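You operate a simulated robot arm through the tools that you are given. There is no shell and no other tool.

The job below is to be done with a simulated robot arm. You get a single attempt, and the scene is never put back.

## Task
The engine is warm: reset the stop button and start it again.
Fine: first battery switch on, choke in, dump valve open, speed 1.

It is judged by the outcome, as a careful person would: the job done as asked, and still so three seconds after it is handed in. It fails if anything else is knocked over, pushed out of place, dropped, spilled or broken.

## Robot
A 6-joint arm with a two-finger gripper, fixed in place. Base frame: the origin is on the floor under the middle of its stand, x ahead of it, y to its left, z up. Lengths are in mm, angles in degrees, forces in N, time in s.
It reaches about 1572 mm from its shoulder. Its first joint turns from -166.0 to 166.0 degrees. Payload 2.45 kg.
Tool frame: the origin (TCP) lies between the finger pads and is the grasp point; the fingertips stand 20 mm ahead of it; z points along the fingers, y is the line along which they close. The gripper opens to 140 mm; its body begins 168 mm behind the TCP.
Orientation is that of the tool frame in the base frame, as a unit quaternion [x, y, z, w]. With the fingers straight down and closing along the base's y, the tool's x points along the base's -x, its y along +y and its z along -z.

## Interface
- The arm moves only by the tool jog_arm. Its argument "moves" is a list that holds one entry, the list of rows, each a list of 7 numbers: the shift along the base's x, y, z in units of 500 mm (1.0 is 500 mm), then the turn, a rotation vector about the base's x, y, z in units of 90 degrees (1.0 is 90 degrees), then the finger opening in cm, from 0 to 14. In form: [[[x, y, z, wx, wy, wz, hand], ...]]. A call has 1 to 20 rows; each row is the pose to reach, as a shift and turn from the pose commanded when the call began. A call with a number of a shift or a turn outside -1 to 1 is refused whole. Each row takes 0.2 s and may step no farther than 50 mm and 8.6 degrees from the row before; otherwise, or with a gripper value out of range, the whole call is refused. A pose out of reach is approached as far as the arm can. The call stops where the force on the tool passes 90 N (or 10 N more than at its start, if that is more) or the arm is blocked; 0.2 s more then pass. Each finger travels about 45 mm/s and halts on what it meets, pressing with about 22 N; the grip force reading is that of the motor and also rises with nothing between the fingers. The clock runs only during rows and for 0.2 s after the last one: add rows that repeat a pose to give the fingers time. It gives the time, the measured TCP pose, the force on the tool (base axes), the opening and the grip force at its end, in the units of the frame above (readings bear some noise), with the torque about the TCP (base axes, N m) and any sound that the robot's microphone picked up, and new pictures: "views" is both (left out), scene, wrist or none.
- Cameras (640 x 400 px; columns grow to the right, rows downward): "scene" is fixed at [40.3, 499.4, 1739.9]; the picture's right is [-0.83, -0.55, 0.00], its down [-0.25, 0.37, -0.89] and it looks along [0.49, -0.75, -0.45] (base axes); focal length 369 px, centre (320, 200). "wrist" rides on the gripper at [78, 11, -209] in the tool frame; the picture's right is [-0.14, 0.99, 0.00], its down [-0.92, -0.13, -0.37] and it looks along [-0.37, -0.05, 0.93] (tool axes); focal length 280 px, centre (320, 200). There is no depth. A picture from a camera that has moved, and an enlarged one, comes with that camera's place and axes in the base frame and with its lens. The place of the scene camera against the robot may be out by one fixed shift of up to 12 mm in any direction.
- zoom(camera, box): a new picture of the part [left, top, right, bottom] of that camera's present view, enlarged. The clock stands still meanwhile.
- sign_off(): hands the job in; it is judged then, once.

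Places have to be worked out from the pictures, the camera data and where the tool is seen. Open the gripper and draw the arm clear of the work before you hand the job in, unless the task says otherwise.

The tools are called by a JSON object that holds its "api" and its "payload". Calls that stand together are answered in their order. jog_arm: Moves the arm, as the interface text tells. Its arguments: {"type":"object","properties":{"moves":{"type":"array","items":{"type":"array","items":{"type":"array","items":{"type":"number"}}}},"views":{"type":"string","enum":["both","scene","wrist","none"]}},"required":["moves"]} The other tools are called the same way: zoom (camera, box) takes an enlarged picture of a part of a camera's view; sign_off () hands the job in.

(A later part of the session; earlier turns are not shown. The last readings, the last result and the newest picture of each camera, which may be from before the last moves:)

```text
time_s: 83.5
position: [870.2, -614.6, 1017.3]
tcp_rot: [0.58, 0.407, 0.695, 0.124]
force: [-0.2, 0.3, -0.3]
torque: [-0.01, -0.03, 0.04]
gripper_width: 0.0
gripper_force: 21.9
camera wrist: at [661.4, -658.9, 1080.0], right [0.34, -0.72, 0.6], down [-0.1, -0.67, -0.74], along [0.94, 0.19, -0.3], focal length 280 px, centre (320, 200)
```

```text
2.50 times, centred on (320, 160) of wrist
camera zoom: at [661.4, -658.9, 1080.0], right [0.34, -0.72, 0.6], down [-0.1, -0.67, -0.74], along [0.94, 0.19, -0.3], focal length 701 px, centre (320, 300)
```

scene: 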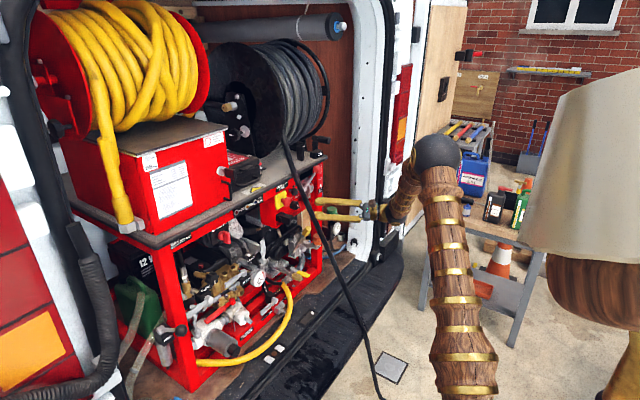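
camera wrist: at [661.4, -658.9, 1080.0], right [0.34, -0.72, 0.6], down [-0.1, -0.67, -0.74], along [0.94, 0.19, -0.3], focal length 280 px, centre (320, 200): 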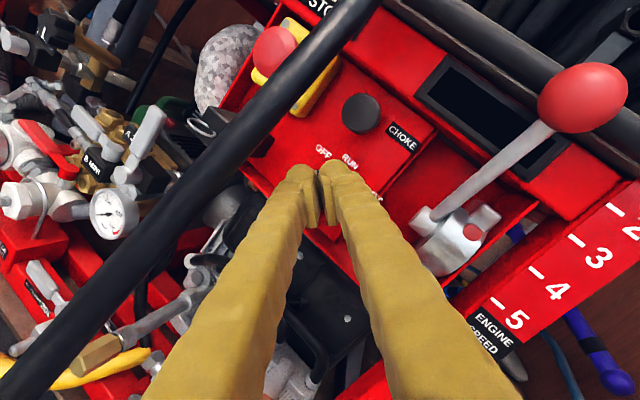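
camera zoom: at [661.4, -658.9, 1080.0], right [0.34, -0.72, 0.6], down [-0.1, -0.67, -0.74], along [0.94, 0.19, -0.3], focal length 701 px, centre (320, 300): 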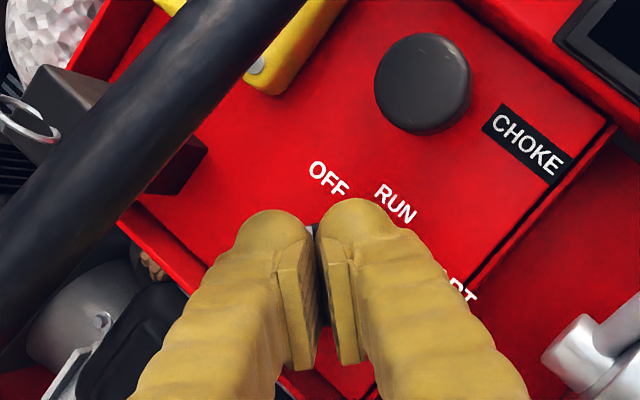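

The fingers closed on nothing, so the bar's front is further in than I estimated. I reopen, advance about 10 mm with an eye on the force, and close again.

{"api": "jog_arm", "payload": {"moves": [[[0, 0, 0, 0, 0, 0, 1.5], [0, 0, 0, 0, 0, 0, 2.8], [0.01, 0.0045, 0, 0, 0, 0, 2.8], [0.02, 0.009, 0, 0, 0, 0, 2.8]]], "views": "wrist"}}

{"api": "zoom", "payload": {"camera": "wrist", "box": [240, 80, 400, 240]}}

{"api": "zoom", "payload": {"camera": "scene", "box": [270, 170, 350, 235]}}

```text
time_s: 84.5
position: [879.1, -611.0, 1016.5]
tcp_rot: [0.58, 0.406, 0.695, 0.124]
force: [0.9, -0.1, -0.7]
torque: [0.0, 0.01, 0.02]
gripper_width: 28.1
gripper_force: 0.0
camera wrist: at [669.7, -655.1, 1080.1], right [0.34, -0.72, 0.6], down [-0.1, -0.67, -0.74], along [0.94, 0.19, -0.3], focal length 280 px, centre (320, 200)
```

wrist: 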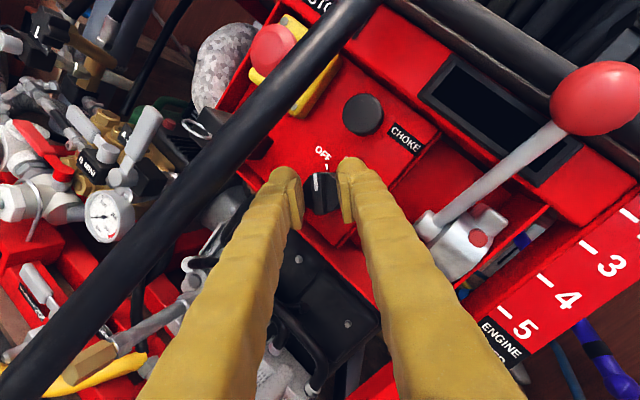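

```text
2.50 times, centred on (320, 160) of wrist
camera zoom: at [669.7, -655.1, 1080.1], right [0.34, -0.72, 0.6], down [-0.1, -0.67, -0.74], along [0.94, 0.19, -0.3], focal length 701 px, centre (320, 300)
```

zoom: 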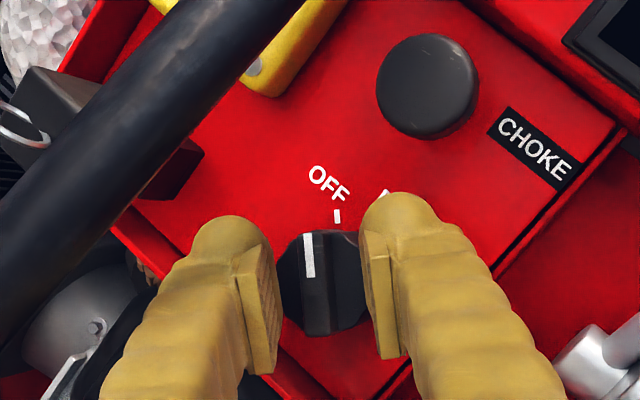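

```text
6.15 times, centred on (310, 202) of scene
camera zoom: at [40.3, 499.4, 1739.9], right [-0.83, -0.55, 0.0], down [-0.25, 0.37, -0.89], along [0.49, -0.75, -0.45], focal length 2271 px, centre (382, 185)
```

zoom: 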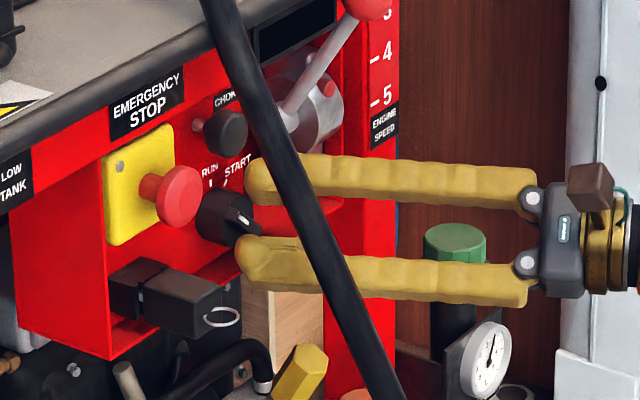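

{"api": "jog_arm", "payload": {"moves": [[[0, 0, 0, 0, 0, 0, 2], [0, 0, 0, 0, 0, 0, 1], [0, 0, 0, 0, 0, 0, 0.6], [0, 0, 0, 0, 0, 0, 0.6]]], "views": "wrist"}}

{"api": "zoom", "payload": {"camera": "wrist", "box": [240, 80, 400, 240]}}

{"api": "zoom", "payload": {"camera": "scene", "box": [270, 170, 350, 235]}}

```text
time_s: 85.5
position: [878.4, -612.6, 1018.1]
tcp_rot: [0.581, 0.405, 0.695, 0.125]
force: [-8.7, -21.7, 16.7]
torque: [0.01, -0.33, -0.66]
gripper_width: 21.5
gripper_force: 11.9
camera wrist: at [669.1, -655.6, 1080.7], right [0.33, -0.72, 0.61], down [-0.1, -0.67, -0.74], along [0.94, 0.19, -0.3], focal length 280 px, centre (320, 200)
```

wrist: 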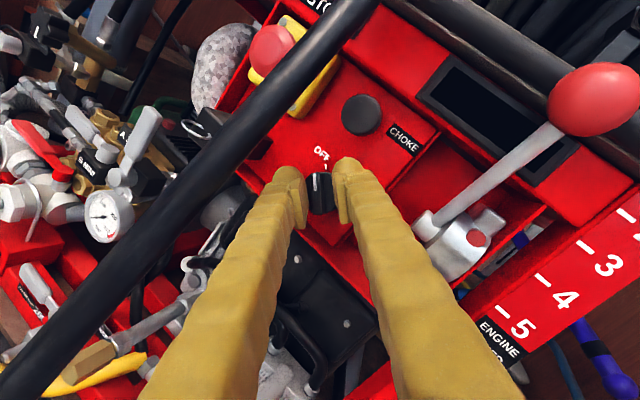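

```text
2.50 times, centred on (320, 160) of wrist
camera zoom: at [669.1, -655.6, 1080.7], right [0.33, -0.72, 0.61], down [-0.1, -0.67, -0.74], along [0.94, 0.19, -0.3], focal length 701 px, centre (320, 300)
```

zoom: 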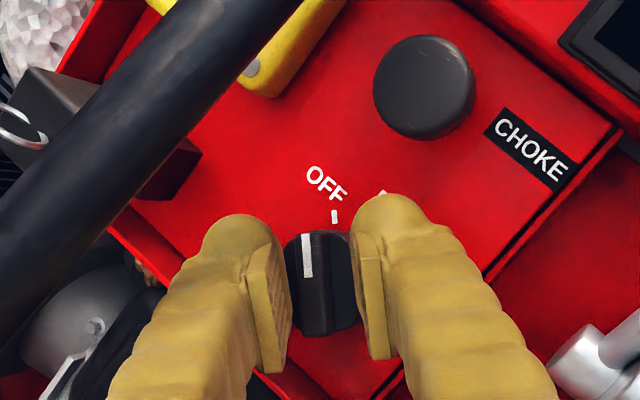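

```text
6.15 times, centred on (310, 202) of scene
camera zoom: at [40.3, 499.4, 1739.9], right [-0.83, -0.55, 0.0], down [-0.25, 0.37, -0.89], along [0.49, -0.75, -0.45], focal length 2271 px, centre (382, 185)
```

zoom: 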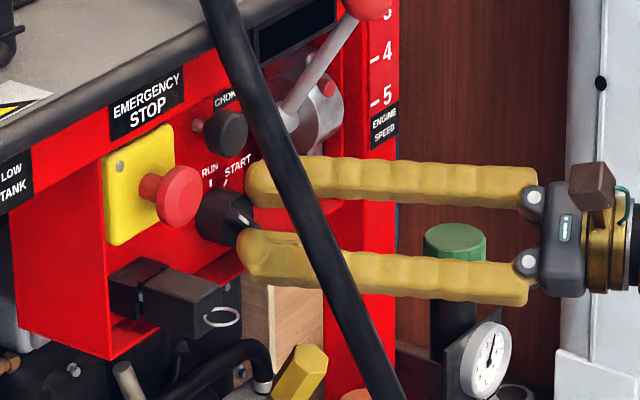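

One finger (the upper one) has met the bar first, since the bar is offset about 4 mm along the closing direction. I shift the tool that way and close fully.

{"api": "jog_arm", "payload": {"moves": [[[0.002, -0.005, 0.0055, 0, 0, 0, 2.4], [0.002, -0.005, 0.0055, 0, 0, 0, 1.5], [0.002, -0.005, 0.0055, 0, 0, 0, 0.5], [0.002, -0.005, 0.0055, 0, 0, 0, 0]]], "views": "wrist"}}

{"api": "zoom", "payload": {"camera": "wrist", "box": [240, 80, 400, 240]}}

```text
time_s: 86.5
position: [880.5, -613.3, 1019.3]
tcp_rot: [0.581, 0.406, 0.695, 0.123]
force: [-14.3, 10.9, -6.1]
torque: [0.31, 0.01, -0.11]
gripper_width: 19.6
gripper_force: 44.9
camera wrist: at [670.6, -657.2, 1082.3], right [0.34, -0.72, 0.6], down [-0.1, -0.67, -0.74], along [0.94, 0.19, -0.3], focal length 280 px, centre (320, 200)
```

wrist: 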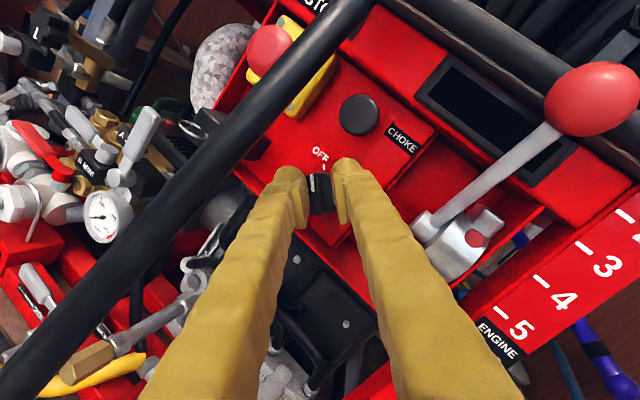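

```text
2.50 times, centred on (320, 160) of wrist
camera zoom: at [670.6, -657.2, 1082.3], right [0.34, -0.72, 0.6], down [-0.1, -0.67, -0.74], along [0.94, 0.19, -0.3], focal length 701 px, centre (320, 300)
```

zoom: 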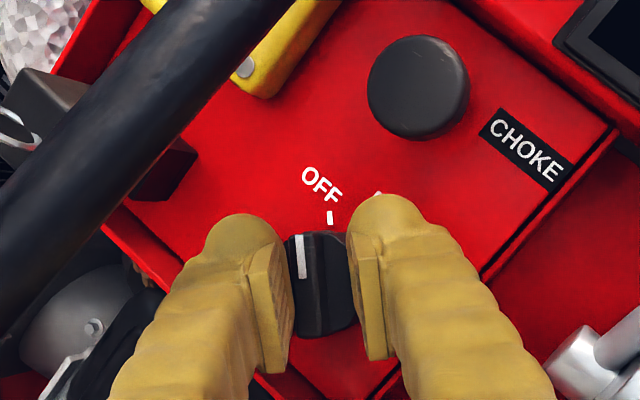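

The bar is now gripped firmly (grip force 45). I rotate clockwise about the tool axis in steps toward RUN.

{"api": "jog_arm", "payload": {"moves": [[[0, 0, 0, 0.075, 0.035, 0, 0], [0, 0, 0, 0.15, 0.07, 0, 0], [0, 0, 0, 0.225, 0.105, 0, 0], [0, 0, 0, 0.3, 0.14, 0, 0]]], "views": "wrist"}}

{"api": "zoom", "payload": {"camera": "wrist", "box": [240, 80, 400, 240]}}

{"api": "zoom", "payload": {"camera": "scene", "box": [270, 170, 350, 235]}}

```text
time_s: 87.5
position: [878.7, -617.5, 1019.3]
tcp_rot: [0.666, 0.241, 0.703, -0.059]
force: [-9.6, -59.2, -9.6]
torque: [-0.61, 0.0, -0.78]
gripper_width: 14.4
gripper_force: 40.5
camera wrist: at [685.9, -695.1, 1099.0], right [0.41, -0.9, 0.13], down [-0.29, -0.26, -0.92], along [0.86, 0.34, -0.37], focal length 280 px, centre (320, 200)
```

wrist: 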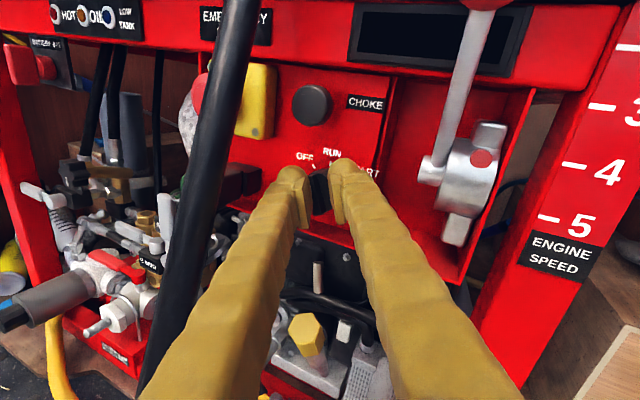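

```text
2.50 times, centred on (320, 160) of wrist
camera zoom: at [685.9, -695.1, 1099.0], right [0.41, -0.9, 0.13], down [-0.29, -0.26, -0.92], along [0.86, 0.34, -0.37], focal length 701 px, centre (320, 300)
```

zoom: 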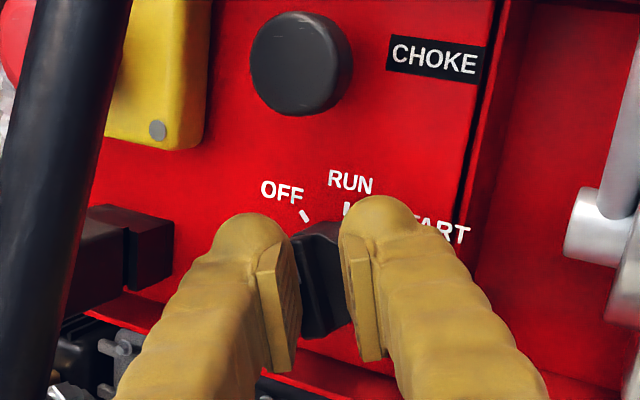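

```text
6.15 times, centred on (310, 202) of scene
camera zoom: at [40.3, 499.4, 1739.9], right [-0.83, -0.55, 0.0], down [-0.25, 0.37, -0.89], along [0.49, -0.75, -0.45], focal length 2271 px, centre (382, 185)
```

zoom: 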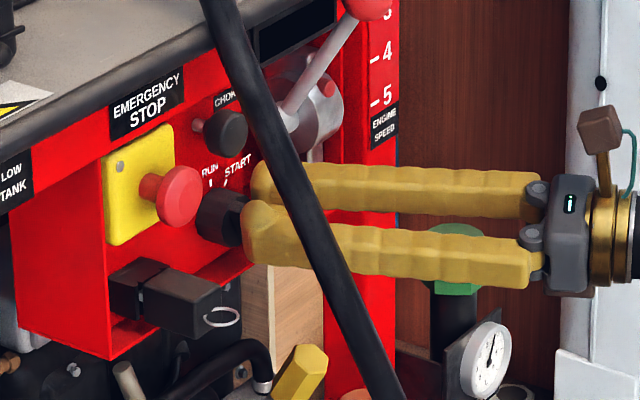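

The bar appears to be following (30° so far), with a side load of 59 N. I re-centre a few millimetres toward -y and continue the turn.

{"api": "jog_arm", "payload": {"moves": [[[0.002, -0.005, 0.001, 0.04, 0.019, 0, 0], [0.002, -0.007, 0.001, 0.115, 0.054, 0, 0], [0.002, -0.007, 0.001, 0.19, 0.089, 0, 0]]], "views": "wrist"}}

{"api": "zoom", "payload": {"camera": "wrist", "box": [240, 80, 400, 240]}}

{"api": "zoom", "payload": {"camera": "scene", "box": [270, 170, 350, 235]}}

```text
time_s: 88.0
position: [877.3, -614.8, 1020.6]
tcp_rot: [0.68, 0.199, 0.697, -0.109]
force: [-28.4, -5.5, 4.3]
torque: [0.02, 0.27, 0.23]
gripper_width: 6.1
gripper_force: 29.7
stopped in row 2: the force on the tool passed its limit at 94 N (the readings are from after the stop); the commanded pose is now the measured one
camera wrist: at [689.3, -705.0, 1099.3], right [0.43, -0.9, -0.01], down [-0.34, -0.15, -0.93], along [0.84, 0.4, -0.37], focal length 280 px, centre (320, 200)
```

wrist: 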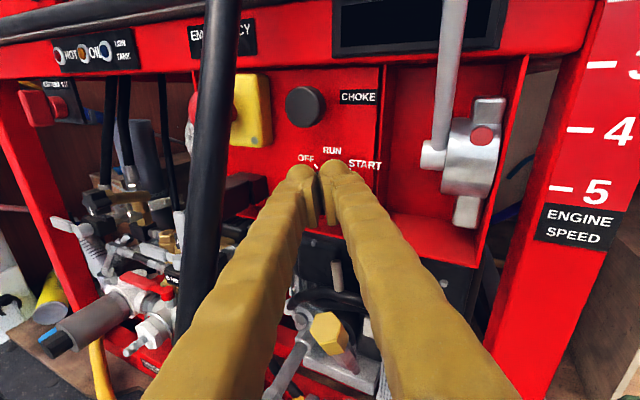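

```text
2.50 times, centred on (320, 160) of wrist
camera zoom: at [689.3, -705.0, 1099.3], right [0.43, -0.9, -0.01], down [-0.34, -0.15, -0.93], along [0.84, 0.4, -0.37], focal length 701 px, centre (320, 300)
```

zoom: 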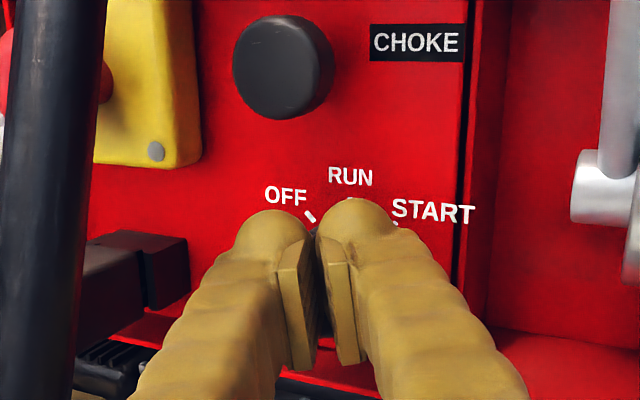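

```text
6.15 times, centred on (310, 202) of scene
camera zoom: at [40.3, 499.4, 1739.9], right [-0.83, -0.55, 0.0], down [-0.25, 0.37, -0.89], along [0.49, -0.75, -0.45], focal length 2271 px, centre (382, 185)
```

zoom: 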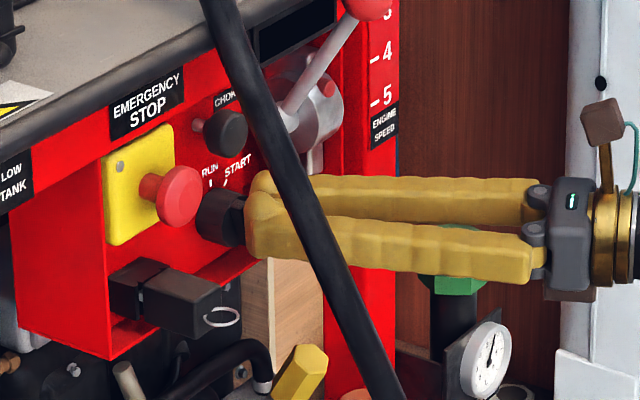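

The grip slipped off the bar (opening now 6 mm). I open the fingers, back out a little along the tool axis and look at the switch's position.

{"api": "jog_arm", "payload": {"moves": [[[-0.01, -0.005, 0, 0, 0, 0, 1.5], [-0.03, -0.014, 0, 0, 0, 0, 3], [-0.06, -0.028, 0, 0, 0, 0, 3.5], [-0.1, -0.047, 0, 0, 0, 0, 4]]], "views": "wrist"}}

{"api": "zoom", "payload": {"camera": "wrist", "box": [240, 80, 400, 240]}}

{"api": "zoom", "payload": {"camera": "scene", "box": [265, 170, 325, 225]}}

```text
time_s: 89.0
position: [828.4, -637.3, 1020.2]
tcp_rot: [0.681, 0.199, 0.696, -0.11]
force: [-0.4, 0.1, -0.2]
torque: [0.02, -0.01, -0.01]
gripper_width: 40.0
gripper_force: 0.0
camera wrist: at [640.6, -726.6, 1098.9], right [0.43, -0.9, -0.01], down [-0.34, -0.15, -0.93], along [0.84, 0.4, -0.37], focal length 280 px, centre (320, 200)
```

wrist: 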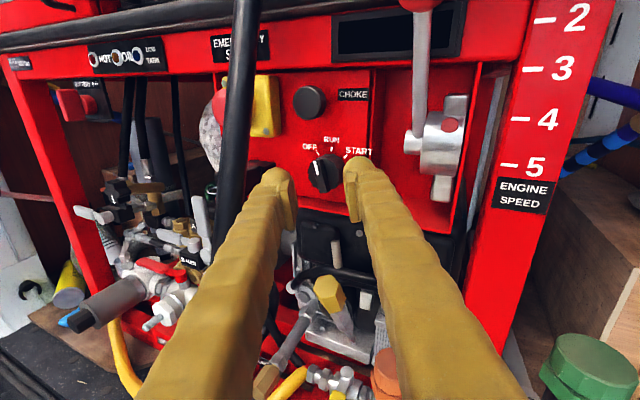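

```text
2.50 times, centred on (320, 160) of wrist
camera zoom: at [640.6, -726.6, 1098.9], right [0.43, -0.9, -0.01], down [-0.34, -0.15, -0.93], along [0.84, 0.4, -0.37], focal length 701 px, centre (320, 300)
```

zoom: 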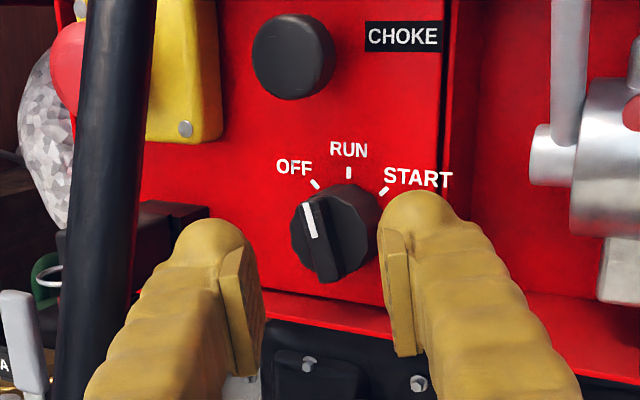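

```text
7.27 times, centred on (295, 198) of scene
camera zoom: at [40.3, 499.4, 1739.9], right [-0.83, -0.55, 0.0], down [-0.25, 0.37, -0.89], along [0.49, -0.75, -0.45], focal length 2684 px, centre (502, 218)
```

zoom: 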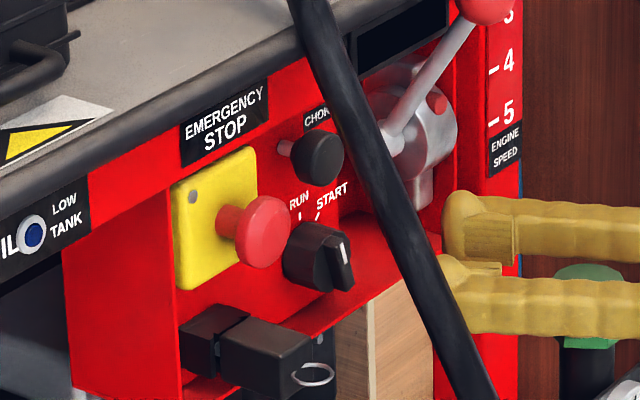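

The switch did turn, about 26° from OFF, before slipping, because my grip was a few mm too high. The bar now points about 18° left of vertical, centred near (y, z) = (-608, 1015), with its front at x ≈ 887. I realign the fingers to it, lower 5 mm and approach again.

{"api": "jog_arm", "payload": {"moves": [[[0.03, 0.012, -0.008, -0.055, -0.026, 0, 3.2], [0.06, 0.026, -0.0098, -0.111, -0.052, 0, 3]]], "views": "wrist"}}

{"api": "zoom", "payload": {"camera": "wrist", "box": [240, 80, 400, 240]}}

```text
time_s: 89.7
position: [858.7, -625.5, 1014.9]
tcp_rot: [0.658, 0.265, 0.704, -0.042]
force: [0.1, 0.0, -0.7]
torque: [-0.01, 0.03, 0.0]
gripper_width: 30.1
gripper_force: 0.0
camera wrist: at [664.0, -700.4, 1092.8], right [0.42, -0.89, 0.18], down [-0.27, -0.31, -0.91], along [0.87, 0.33, -0.37], focal length 280 px, centre (320, 200)
```

wrist: 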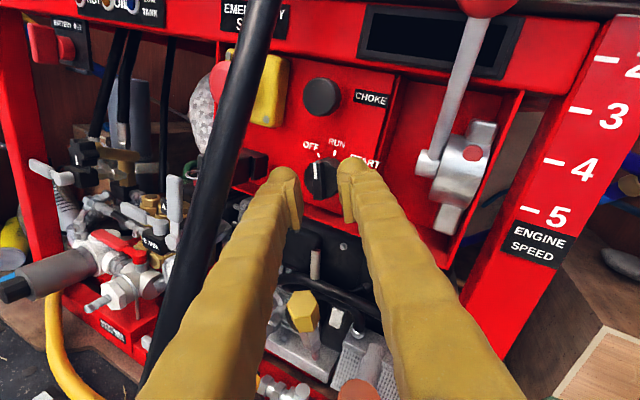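

```text
2.50 times, centred on (320, 160) of wrist
camera zoom: at [664.0, -700.4, 1092.8], right [0.42, -0.89, 0.18], down [-0.27, -0.31, -0.91], along [0.87, 0.33, -0.37], focal length 701 px, centre (320, 300)
```

zoom: 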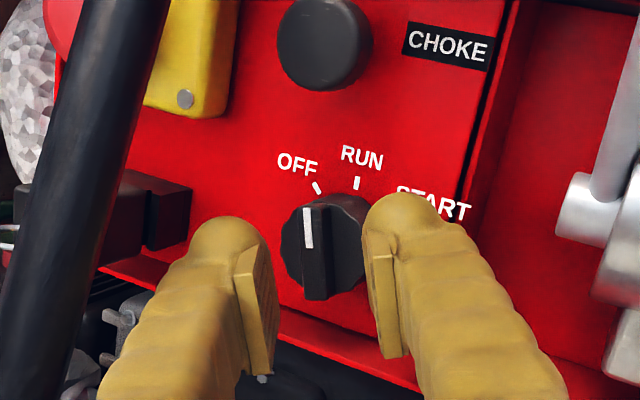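

The bar is now upright in the picture and centred. I advance the last 23 mm and close on it.

{"api": "jog_arm", "payload": {"moves": [[[0.024, 0.011, 0.0, 0, 0, 0, 3], [0.046, 0.0215, 0.0, 0, 0, 0, 3], [0.046, 0.0215, 0.0, 0, 0, 0, 2], [0.046, 0.0215, 0.0, 0, 0, 0, 1]]], "views": "wrist"}}

{"api": "zoom", "payload": {"camera": "wrist", "box": [240, 80, 400, 240]}}

```text
time_s: 90.7
position: [879.3, -614.9, 1016.3]
tcp_rot: [0.659, 0.262, 0.704, -0.042]
force: [0.3, -25.5, 5.9]
torque: [-0.02, -0.21, -0.52]
gripper_width: 26.6
gripper_force: 12.2
camera wrist: at [686.1, -690.5, 1093.8], right [0.42, -0.89, 0.18], down [-0.27, -0.31, -0.91], along [0.87, 0.33, -0.37], focal length 280 px, centre (320, 200)
```

wrist: 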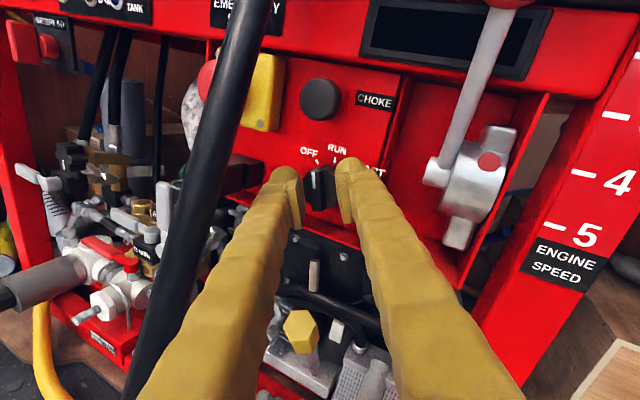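

```text
2.50 times, centred on (320, 160) of wrist
camera zoom: at [686.1, -690.5, 1093.8], right [0.42, -0.89, 0.18], down [-0.27, -0.31, -0.91], along [0.87, 0.33, -0.37], focal length 701 px, centre (320, 300)
```

zoom: 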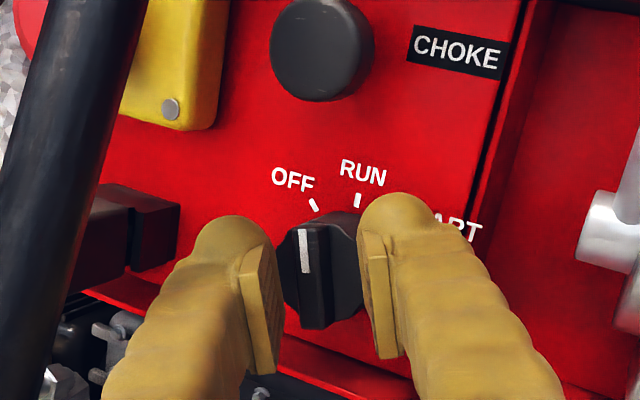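

Looking at the shapes, the fingertip domes reach past the bar and touch the knob's round base, which is about 28 mm across. That is what turned it before. I centre on the knob by shifting 2 mm in -y and clamp the base with the fingertips.

{"api": "jog_arm", "payload": {"moves": [[[0.001, -0.004, -0.001, 0, 0, 0, 2.6], [0.002, -0.005, -0.001, 0, 0, 0, 2], [0.002, -0.005, -0.001, 0, 0, 0, 1], [0.002, -0.005, -0.001, 0, 0, 0, 0]]], "views": "wrist"}}

{"api": "zoom", "payload": {"camera": "wrist", "box": [240, 80, 400, 240]}}

```text
time_s: 91.7
position: [882.0, -616.7, 1014.6]
tcp_rot: [0.658, 0.265, 0.703, -0.043]
force: [-0.5, -24.1, 6.0]
torque: [0.03, -0.02, -0.42]
gripper_width: 22.4
gripper_force: 25.1
camera wrist: at [687.1, -692.9, 1092.7], right [0.42, -0.89, 0.18], down [-0.27, -0.31, -0.91], along [0.87, 0.33, -0.37], focal length 280 px, centre (320, 200)
```

wrist: 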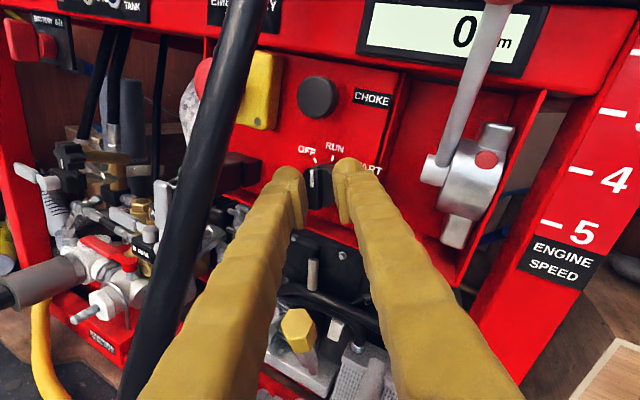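

```text
2.50 times, centred on (320, 160) of wrist
camera zoom: at [687.1, -692.9, 1092.7], right [0.42, -0.89, 0.18], down [-0.27, -0.31, -0.91], along [0.87, 0.33, -0.37], focal length 701 px, centre (320, 300)
```

zoom: 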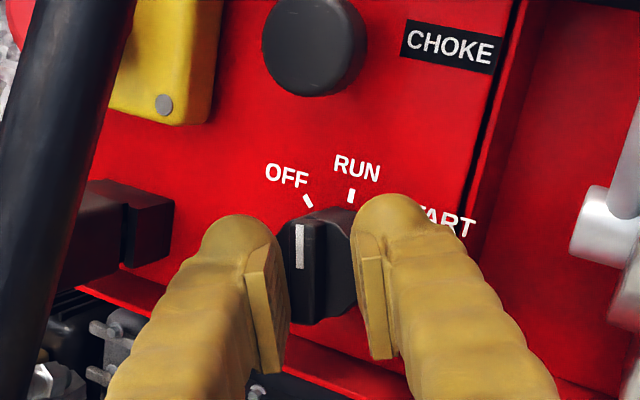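

The tachometer display has just lit up showing "0 rpm", so the switch is entering RUN and the battery and stop circuit are live. I centre 2 mm more and finish clamping.

{"api": "jog_arm", "payload": {"moves": [[[0.001, -0.005, 0.001, 0, 0, 0, 0], [0.001, -0.006, 0.001, 0, 0, 0, 0], [0.001, -0.006, 0.001, 0, 0, 0, 0]]], "views": "wrist"}}

{"api": "zoom", "payload": {"camera": "wrist", "box": [240, 80, 400, 240]}}

{"api": "zoom", "payload": {"camera": "wrist", "box": [340, 0, 560, 90]}}

```text
time_s: 92.5
position: [881.5, -616.3, 1014.3]
tcp_rot: [0.658, 0.264, 0.704, -0.044]
force: [-63.3, 28.5, 8.2]
torque: [0.19, 0.61, 0.83]
gripper_width: 21.0
gripper_force: 45.4
camera wrist: at [687.6, -694.5, 1093.0], right [0.42, -0.89, 0.18], down [-0.27, -0.31, -0.91], along [0.87, 0.34, -0.37], focal length 280 px, centre (320, 200)
```

wrist: 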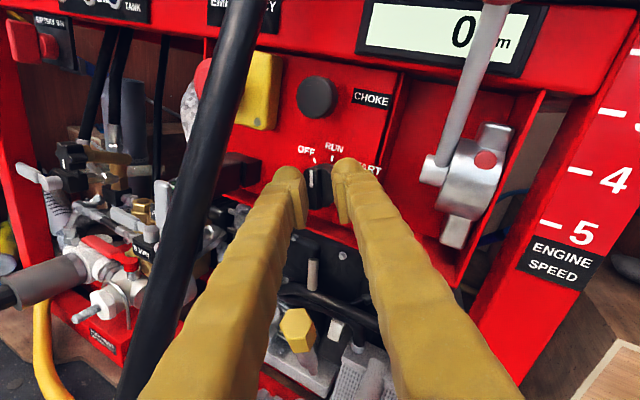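

```text
2.50 times, centred on (320, 160) of wrist
camera zoom: at [687.6, -694.5, 1093.0], right [0.42, -0.89, 0.18], down [-0.27, -0.31, -0.91], along [0.87, 0.34, -0.37], focal length 701 px, centre (320, 300)
```

zoom: 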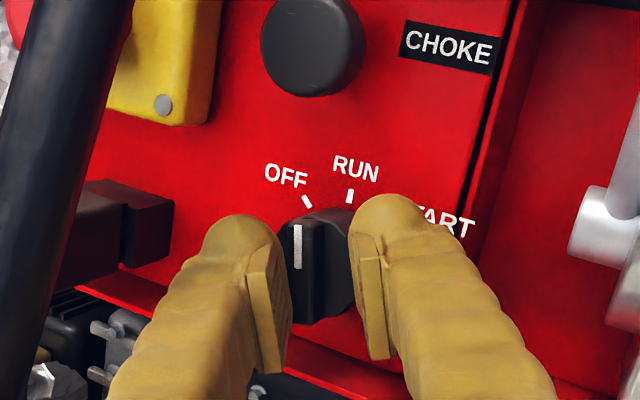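

```text
2.91 times, centred on (450, 45) of wrist
camera zoom: at [687.6, -694.5, 1093.0], right [0.42, -0.89, 0.18], down [-0.27, -0.31, -0.91], along [0.87, 0.34, -0.37], focal length 816 px, centre (-58, 651)
```

zoom: 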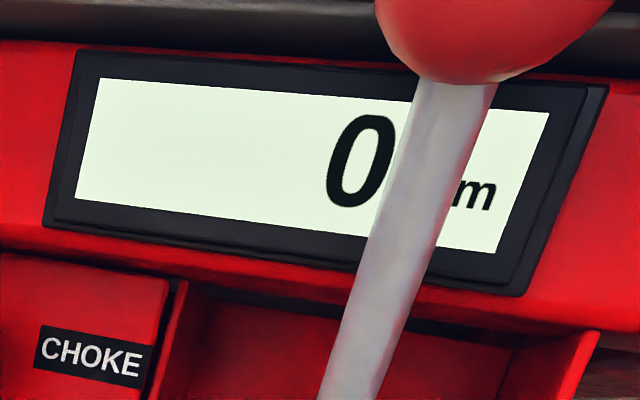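

The fingertips are riding on the knob's front edge and being wedged back, with 63 N in x. I open slightly, go 6 mm deeper so the tips clamp the base's sides squarely, and close again.

{"api": "jog_arm", "payload": {"moves": [[[0, 0, 0, 0, 0, 0, 2.6], [0, 0.0, 0, 0, 0, 0, 3], [0.006, 0.002, 0, 0, 0, 0, 3], [0.012, 0.005, 0, 0, 0, 0, 3], [0.012, 0.005, 0, 0, 0, 0, 2], [0.012, 0.005, 0, 0, 0, 0, 0], [0.012, 0.005, 0, 0, 0, 0, 0]]], "views": "wrist"}}

{"api": "zoom", "payload": {"camera": "wrist", "box": [240, 80, 400, 240]}}

{"api": "zoom", "payload": {"camera": "scene", "box": [270, 170, 350, 235]}}

```text
time_s: 94.0
position: [887.9, -615.5, 1014.3]
tcp_rot: [0.659, 0.263, 0.703, -0.043]
force: [-3.7, 6.9, -4.4]
torque: [-0.04, 0.1, -0.31]
gripper_width: 25.2
gripper_force: 44.6
camera wrist: at [694.2, -692.4, 1092.6], right [0.42, -0.89, 0.18], down [-0.27, -0.31, -0.91], along [0.87, 0.34, -0.37], focal length 280 px, centre (320, 200)
```

wrist: 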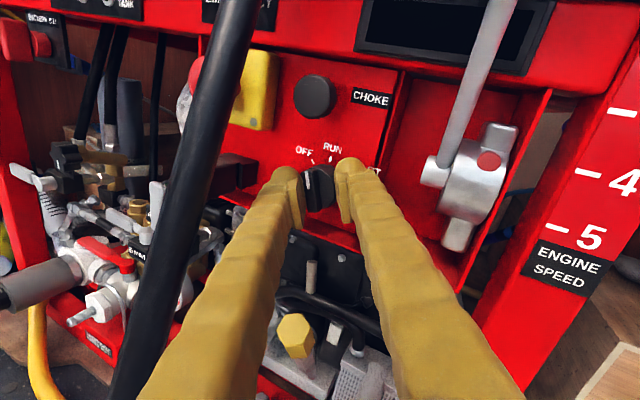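

```text
2.50 times, centred on (320, 160) of wrist
camera zoom: at [694.2, -692.4, 1092.6], right [0.42, -0.89, 0.18], down [-0.27, -0.31, -0.91], along [0.87, 0.34, -0.37], focal length 701 px, centre (320, 300)
```

zoom: 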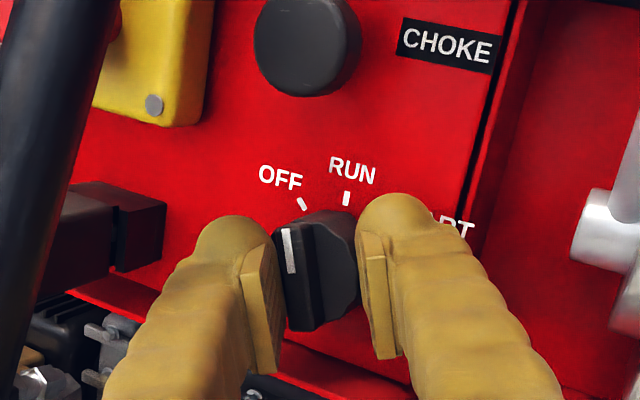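

```text
6.15 times, centred on (310, 202) of scene
camera zoom: at [40.3, 499.4, 1739.9], right [-0.83, -0.55, 0.0], down [-0.25, 0.37, -0.89], along [0.49, -0.75, -0.45], focal length 2271 px, centre (382, 185)
```

zoom: 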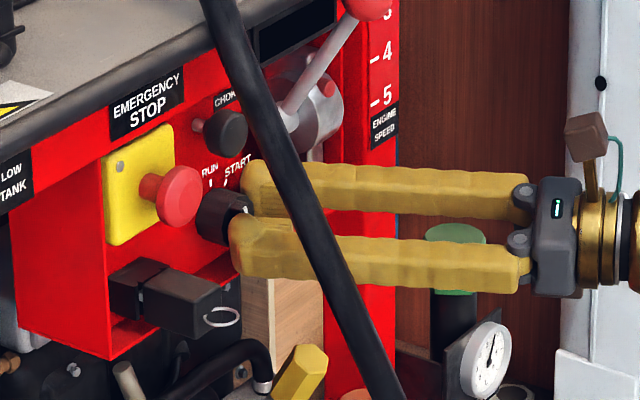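

The base is clamped squarely now, with balanced forces, though the knob turned back a few degrees and the display went dark again. To turn it cleanly about its own axis, clear of the hose at both ends, I re-grip with the tool tilted slightly downward.

{"api": "jog_arm", "payload": {"moves": [[[0, 0, 0, 0, 0, 0, 3], [0, 0, 0, 0, 0, 0, 3.4], [0, 0.001, 0.003, -0.04, 0.061, -0.02, 3.4], [0, 0.002, 0.006, -0.0796, 0.1217, -0.0397, 3.4], [0, 0.002, 0.006, -0.0796, 0.1217, -0.0397, 2.4], [0, 0.002, 0.006, -0.0796, 0.1217, -0.0397, 0], [0, 0.002, 0.006, -0.0796, 0.1217, -0.0397, 0]]], "views": "wrist"}}

{"api": "zoom", "payload": {"camera": "wrist", "box": [240, 80, 400, 240]}}

{"api": "zoom", "payload": {"camera": "scene", "box": [270, 170, 350, 235]}}

```text
time_s: 95.7
position: [888.8, -615.7, 1017.1]
tcp_rot: [0.732, 0.281, 0.621, -0.004]
force: [0.8, 6.9, -5.3]
torque: [-0.01, -0.04, -0.13]
gripper_width: 25.7
gripper_force: 39.9
camera wrist: at [709.6, -667.3, 1139.2], right [0.4, -0.89, 0.21], down [-0.45, -0.4, -0.8], along [0.79, 0.23, -0.56], focal length 280 px, centre (320, 200)
```

wrist: 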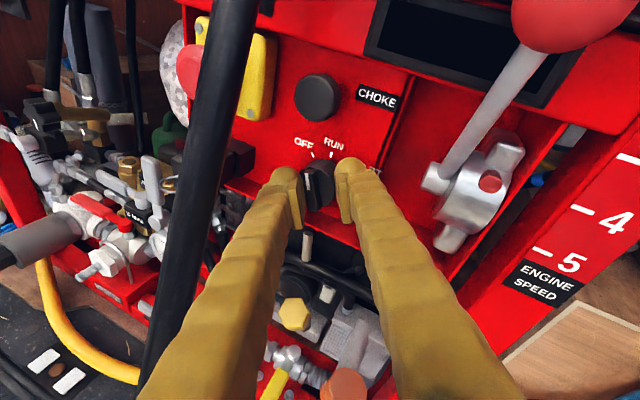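

```text
2.50 times, centred on (320, 160) of wrist
camera zoom: at [709.6, -667.3, 1139.2], right [0.4, -0.89, 0.21], down [-0.45, -0.4, -0.8], along [0.79, 0.23, -0.56], focal length 701 px, centre (320, 300)
```

zoom: 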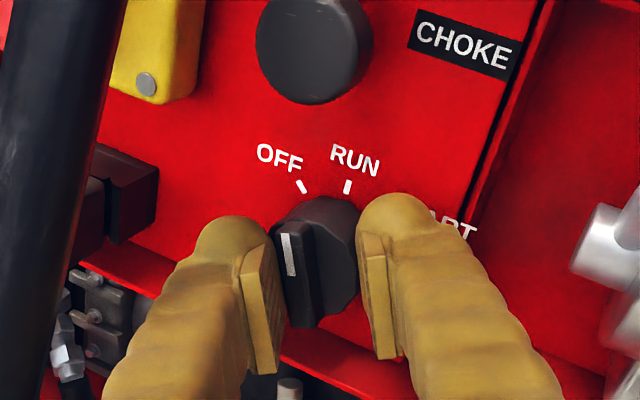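

```text
6.15 times, centred on (310, 202) of scene
camera zoom: at [40.3, 499.4, 1739.9], right [-0.83, -0.55, 0.0], down [-0.25, 0.37, -0.89], along [0.49, -0.75, -0.45], focal length 2271 px, centre (382, 185)
```

zoom: 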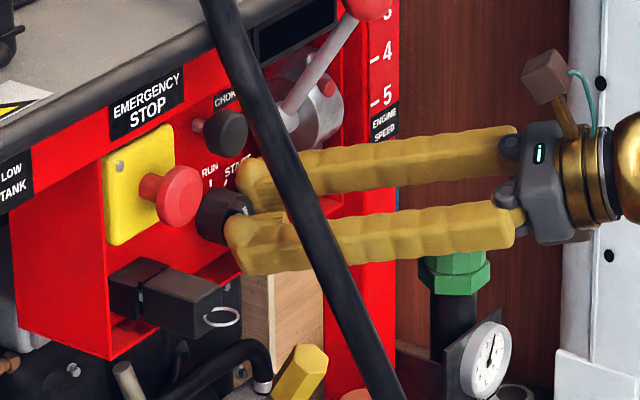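

The re-grip is solid and balanced. I turn the knob clockwise about its own axis toward RUN, watching the display.

{"api": "jog_arm", "payload": {"moves": [[[0, -0.0007, -0.0013, 0.083, 0, 0, 0], [0, -0.0013, -0.0026, 0.166, 0, 0, 0], [0, -0.0016, -0.004, 0.248, 0, 0, 0], [0, -0.0018, -0.0055, 0.331, 0, 0, 0]]], "views": "wrist"}}

{"api": "zoom", "payload": {"camera": "wrist", "box": [240, 80, 400, 240]}}

{"api": "zoom", "payload": {"camera": "scene", "box": [270, 150, 350, 235]}}

```text
time_s: 96.7
position: [888.3, -616.3, 1010.9]
tcp_rot: [0.707, 0.111, 0.671, -0.194]
force: [-16.4, 10.4, -41.3]
torque: [-0.51, 0.45, -0.3]
gripper_width: 25.4
gripper_force: 45.3
camera wrist: at [709.4, -722.7, 1092.4], right [0.4, -0.88, -0.26], down [-0.46, 0.05, -0.89], along [0.79, 0.48, -0.38], focal length 280 px, centre (320, 200)
```

wrist: 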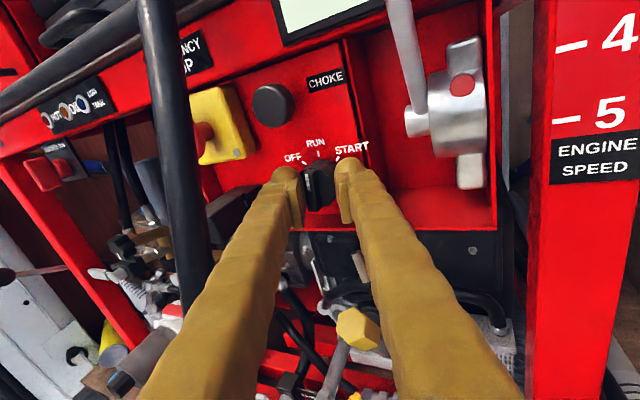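

```text
2.50 times, centred on (320, 160) of wrist
camera zoom: at [709.4, -722.7, 1092.4], right [0.4, -0.88, -0.26], down [-0.46, 0.05, -0.89], along [0.79, 0.48, -0.38], focal length 701 px, centre (320, 300)
```

zoom: 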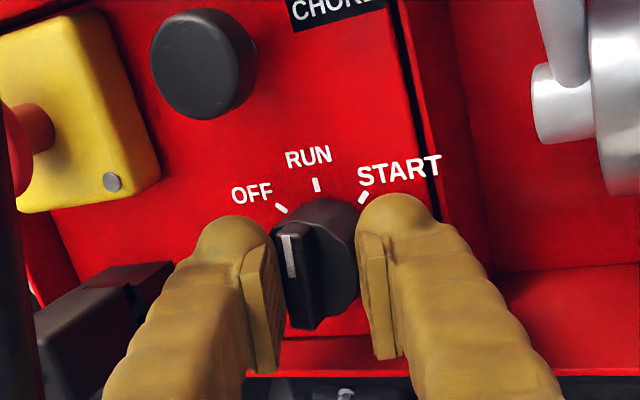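

```text
4.71 times, centred on (310, 192) of scene
camera zoom: at [40.3, 499.4, 1739.9], right [-0.83, -0.55, 0.0], down [-0.25, 0.37, -0.89], along [0.49, -0.75, -0.45], focal length 1737 px, centre (367, 235)
```

zoom: 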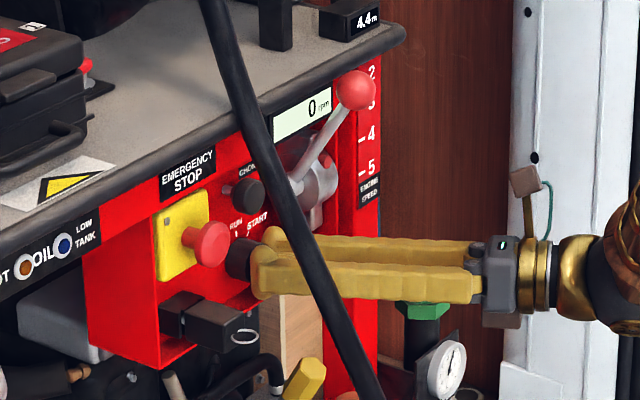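

The display is lit again at "0 rpm" and the knob is following rigidly. The load shows the axis is about 3 mm lower than assumed, so I correct for it and continue to START.

{"api": "jog_arm", "payload": {"moves": [[[0, 0.0, -0.005, 0.04, 0, 0, 0], [0, 0.0002, -0.008, 0.12, 0, 0, 0], [0, 0.0005, -0.01, 0.2, 0, 0, 0], [0, 0.001, -0.0115, 0.28, 0, 0, 0]]], "views": "wrist"}}

{"api": "zoom", "payload": {"camera": "wrist", "box": [240, 80, 400, 240]}}

{"api": "zoom", "payload": {"camera": "scene", "box": [270, 150, 350, 235]}}

```text
time_s: 97.7
position: [888.0, -615.0, 1007.8]
tcp_rot: [0.647, -0.039, 0.68, -0.342]
force: [-34.2, 18.5, -34.2]
torque: [-0.49, 0.44, 0.02]
gripper_width: 25.3
gripper_force: 45.0
camera wrist: at [709.2, -746.5, 1035.4], right [0.4, -0.68, -0.61], down [-0.45, 0.43, -0.78], along [0.79, 0.59, -0.14], focal length 280 px, centre (320, 200)
```

wrist: 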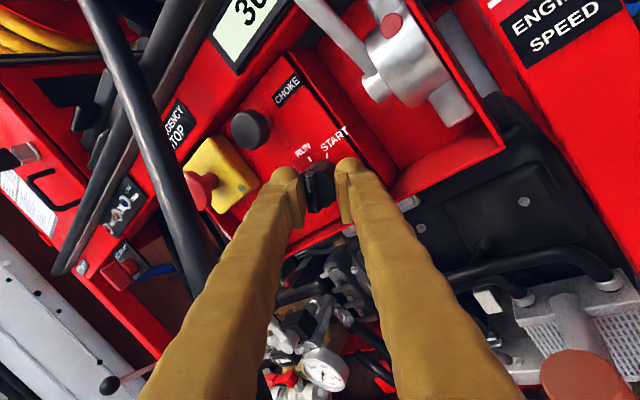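

```text
2.50 times, centred on (320, 160) of wrist
camera zoom: at [709.2, -746.5, 1035.4], right [0.4, -0.68, -0.61], down [-0.45, 0.43, -0.78], along [0.79, 0.59, -0.14], focal length 701 px, centre (320, 300)
```

zoom: 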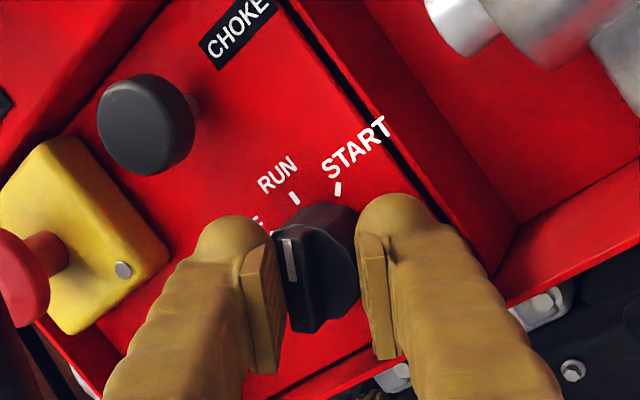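

```text
4.71 times, centred on (310, 192) of scene
camera zoom: at [40.3, 499.4, 1739.9], right [-0.83, -0.55, 0.0], down [-0.25, 0.37, -0.89], along [0.49, -0.75, -0.45], focal length 1737 px, centre (367, 235)
```

zoom: 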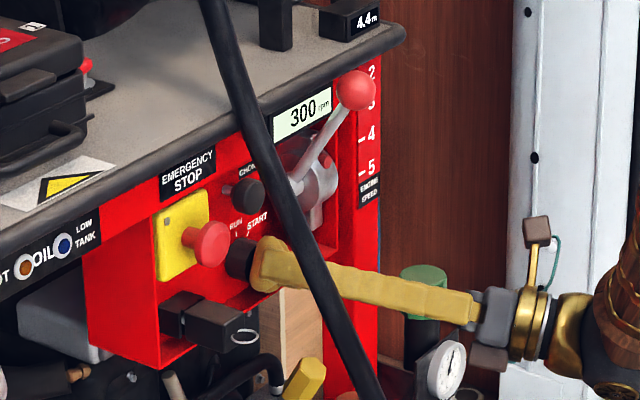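

The display reads 300 rpm, so the engine is cranking. I hold the switch here and watch for it to fire.

{"api": "jog_arm", "payload": {"moves": [[[0, 0, 0, 0.02, 0, 0, 0], [0, 0, 0, 0.02, 0, 0, 0], [0, 0, 0, 0.02, 0, 0, 0]]], "views": "none"}}

{"api": "zoom", "payload": {"camera": "scene", "box": [270, 150, 350, 235]}}

```text
time_s: 98.5
position: [889.2, -616.8, 1007.8]
tcp_rot: [0.642, -0.049, 0.68, -0.35]
force: [-45.0, 17.3, -36.5]
torque: [-0.49, 0.65, 0.0]
gripper_width: 25.3
gripper_force: 45.6
```

```text
4.71 times, centred on (310, 192) of scene
camera zoom: at [40.3, 499.4, 1739.9], right [-0.83, -0.55, 0.0], down [-0.25, 0.37, -0.89], along [0.49, -0.75, -0.45], focal length 1737 px, centre (367, 235)
```

zoom: 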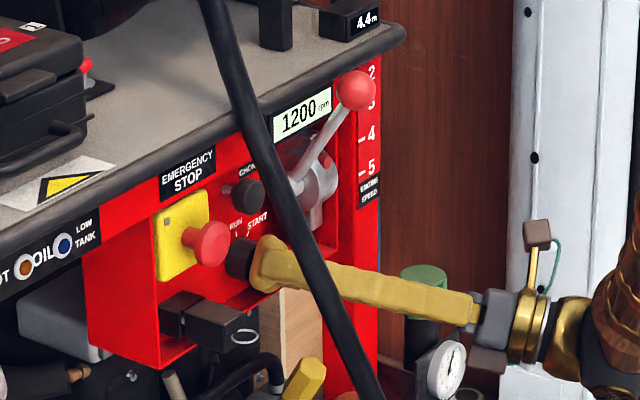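

It fired: 1200 rpm and steady. I turn the switch straight back from START to RUN.

{"api": "jog_arm", "payload": {"moves": [[[0, 0, 0.001, -0.085, 0, 0, 0], [0, -0.0005, 0.0025, -0.17, 0, 0, 0], [0, -0.0008, 0.0045, -0.25, 0, 0, 0], [0, -0.001, 0.0065, -0.32, 0, 0, 0], [0, -0.001, 0.008, -0.37, 0, 0, 0]]], "views": "wrist"}}

{"api": "zoom", "payload": {"camera": "scene", "box": [270, 150, 350, 235]}}

{"api": "zoom", "payload": {"camera": "wrist", "box": [240, 80, 400, 240]}}

```text
time_s: 99.7
position: [888.2, -616.3, 1015.1]
tcp_rot: [0.715, 0.149, 0.666, -0.152]
force: [-66.4, 18.3, 14.1]
torque: [0.21, 0.4, 0.3]
gripper_width: 25.5
gripper_force: 45.0
camera wrist: at [709.6, -712.9, 1106.6], right [0.4, -0.9, -0.16], down [-0.45, -0.05, -0.89], along [0.8, 0.43, -0.42], focal length 280 px, centre (320, 200)
```

wrist: 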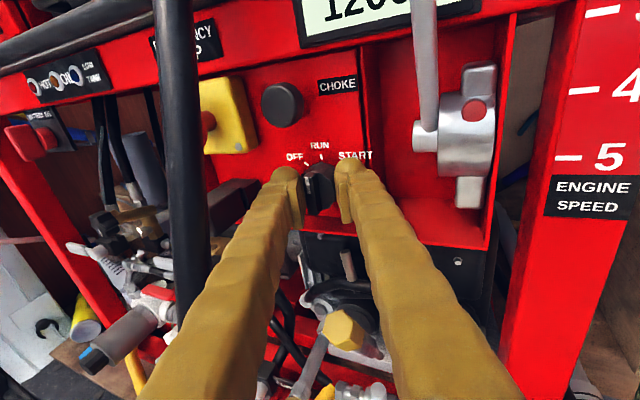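

```text
4.71 times, centred on (310, 192) of scene
camera zoom: at [40.3, 499.4, 1739.9], right [-0.83, -0.55, 0.0], down [-0.25, 0.37, -0.89], along [0.49, -0.75, -0.45], focal length 1737 px, centre (367, 235)
```

zoom: 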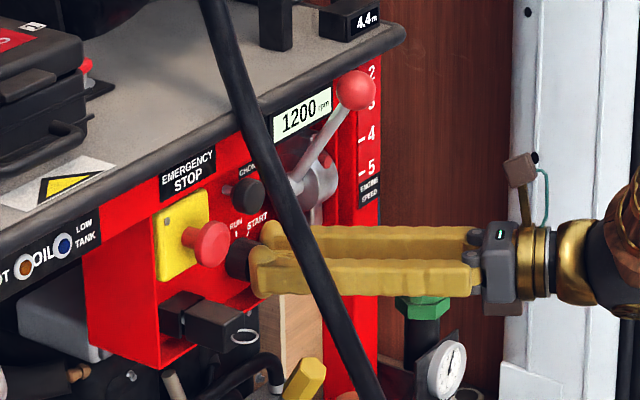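

```text
2.50 times, centred on (320, 160) of wrist
camera zoom: at [709.6, -712.9, 1106.6], right [0.4, -0.9, -0.16], down [-0.45, -0.05, -0.89], along [0.8, 0.43, -0.42], focal length 701 px, centre (320, 300)
```

zoom: 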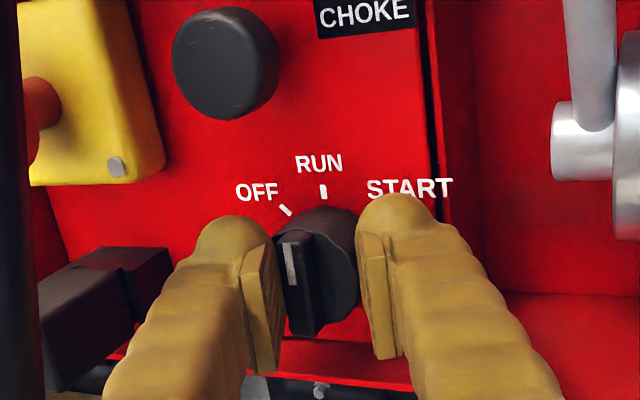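

The engine keeps running at 1200 rpm and the switch pointer is back at RUN. I open the fingers and back straight out along the tool axis.

{"api": "jog_arm", "payload": {"moves": [[[-0.001, 0, 0, 0, 0, 0, 2.8], [-0.001, 0, 0, 0, 0, 0, 3.5], [-0.001, 0, 0, 0, 0, 0, 3.8], [-0.028, -0.013, 0.002, 0, 0, 0, 3.8], [-0.073, -0.033, 0.006, 0, 0, 0, 3.8], [-0.145, -0.067, 0.011, 0, 0, 0, 3.8]]], "views": "both"}}

{"api": "zoom", "payload": {"camera": "scene", "box": [265, 150, 345, 225]}}

{"api": "zoom", "payload": {"camera": "wrist", "box": [240, 80, 400, 240]}}

```text
time_s: 101.0
position: [818.2, -648.0, 1020.7]
tcp_rot: [0.715, 0.15, 0.665, -0.155]
force: [-0.2, 0.4, -0.2]
torque: [0.0, -0.04, 0.04]
gripper_width: 37.9
gripper_force: 0.0
camera wrist: at [639.5, -744.8, 1111.6], right [0.4, -0.9, -0.16], down [-0.45, -0.05, -0.89], along [0.79, 0.43, -0.43], focal length 280 px, centre (320, 200)
```

scene: 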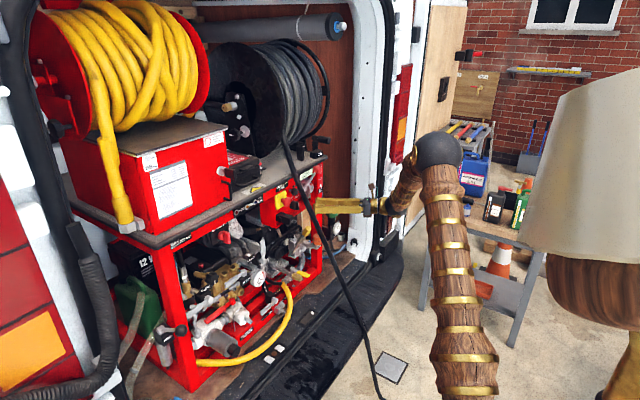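
wrist: 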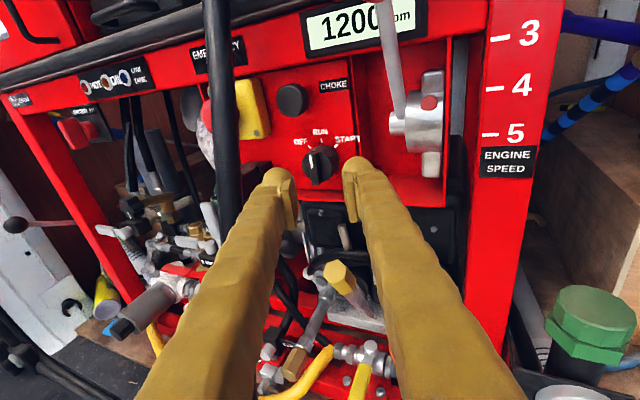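

```text
5.33 times, centred on (305, 188) of scene
camera zoom: at [40.3, 499.4, 1739.9], right [-0.83, -0.55, 0.0], down [-0.25, 0.37, -0.89], along [0.49, -0.75, -0.45], focal length 1968 px, centre (400, 267)
```

zoom: 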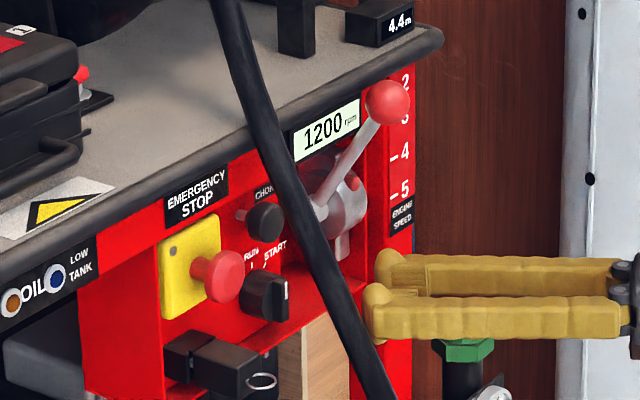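

```text
2.50 times, centred on (320, 160) of wrist
camera zoom: at [639.5, -744.8, 1111.6], right [0.4, -0.9, -0.16], down [-0.45, -0.05, -0.89], along [0.79, 0.43, -0.43], focal length 701 px, centre (320, 300)
```

zoom: 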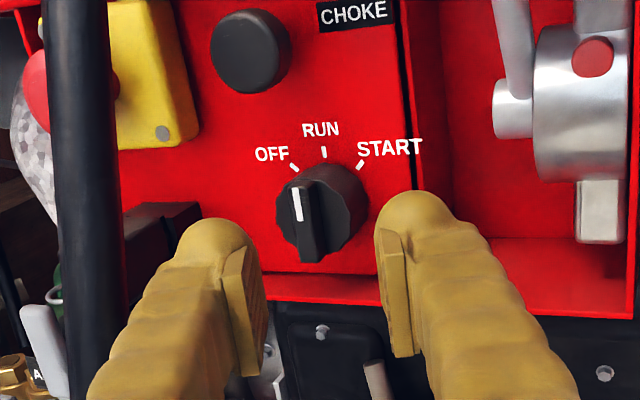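

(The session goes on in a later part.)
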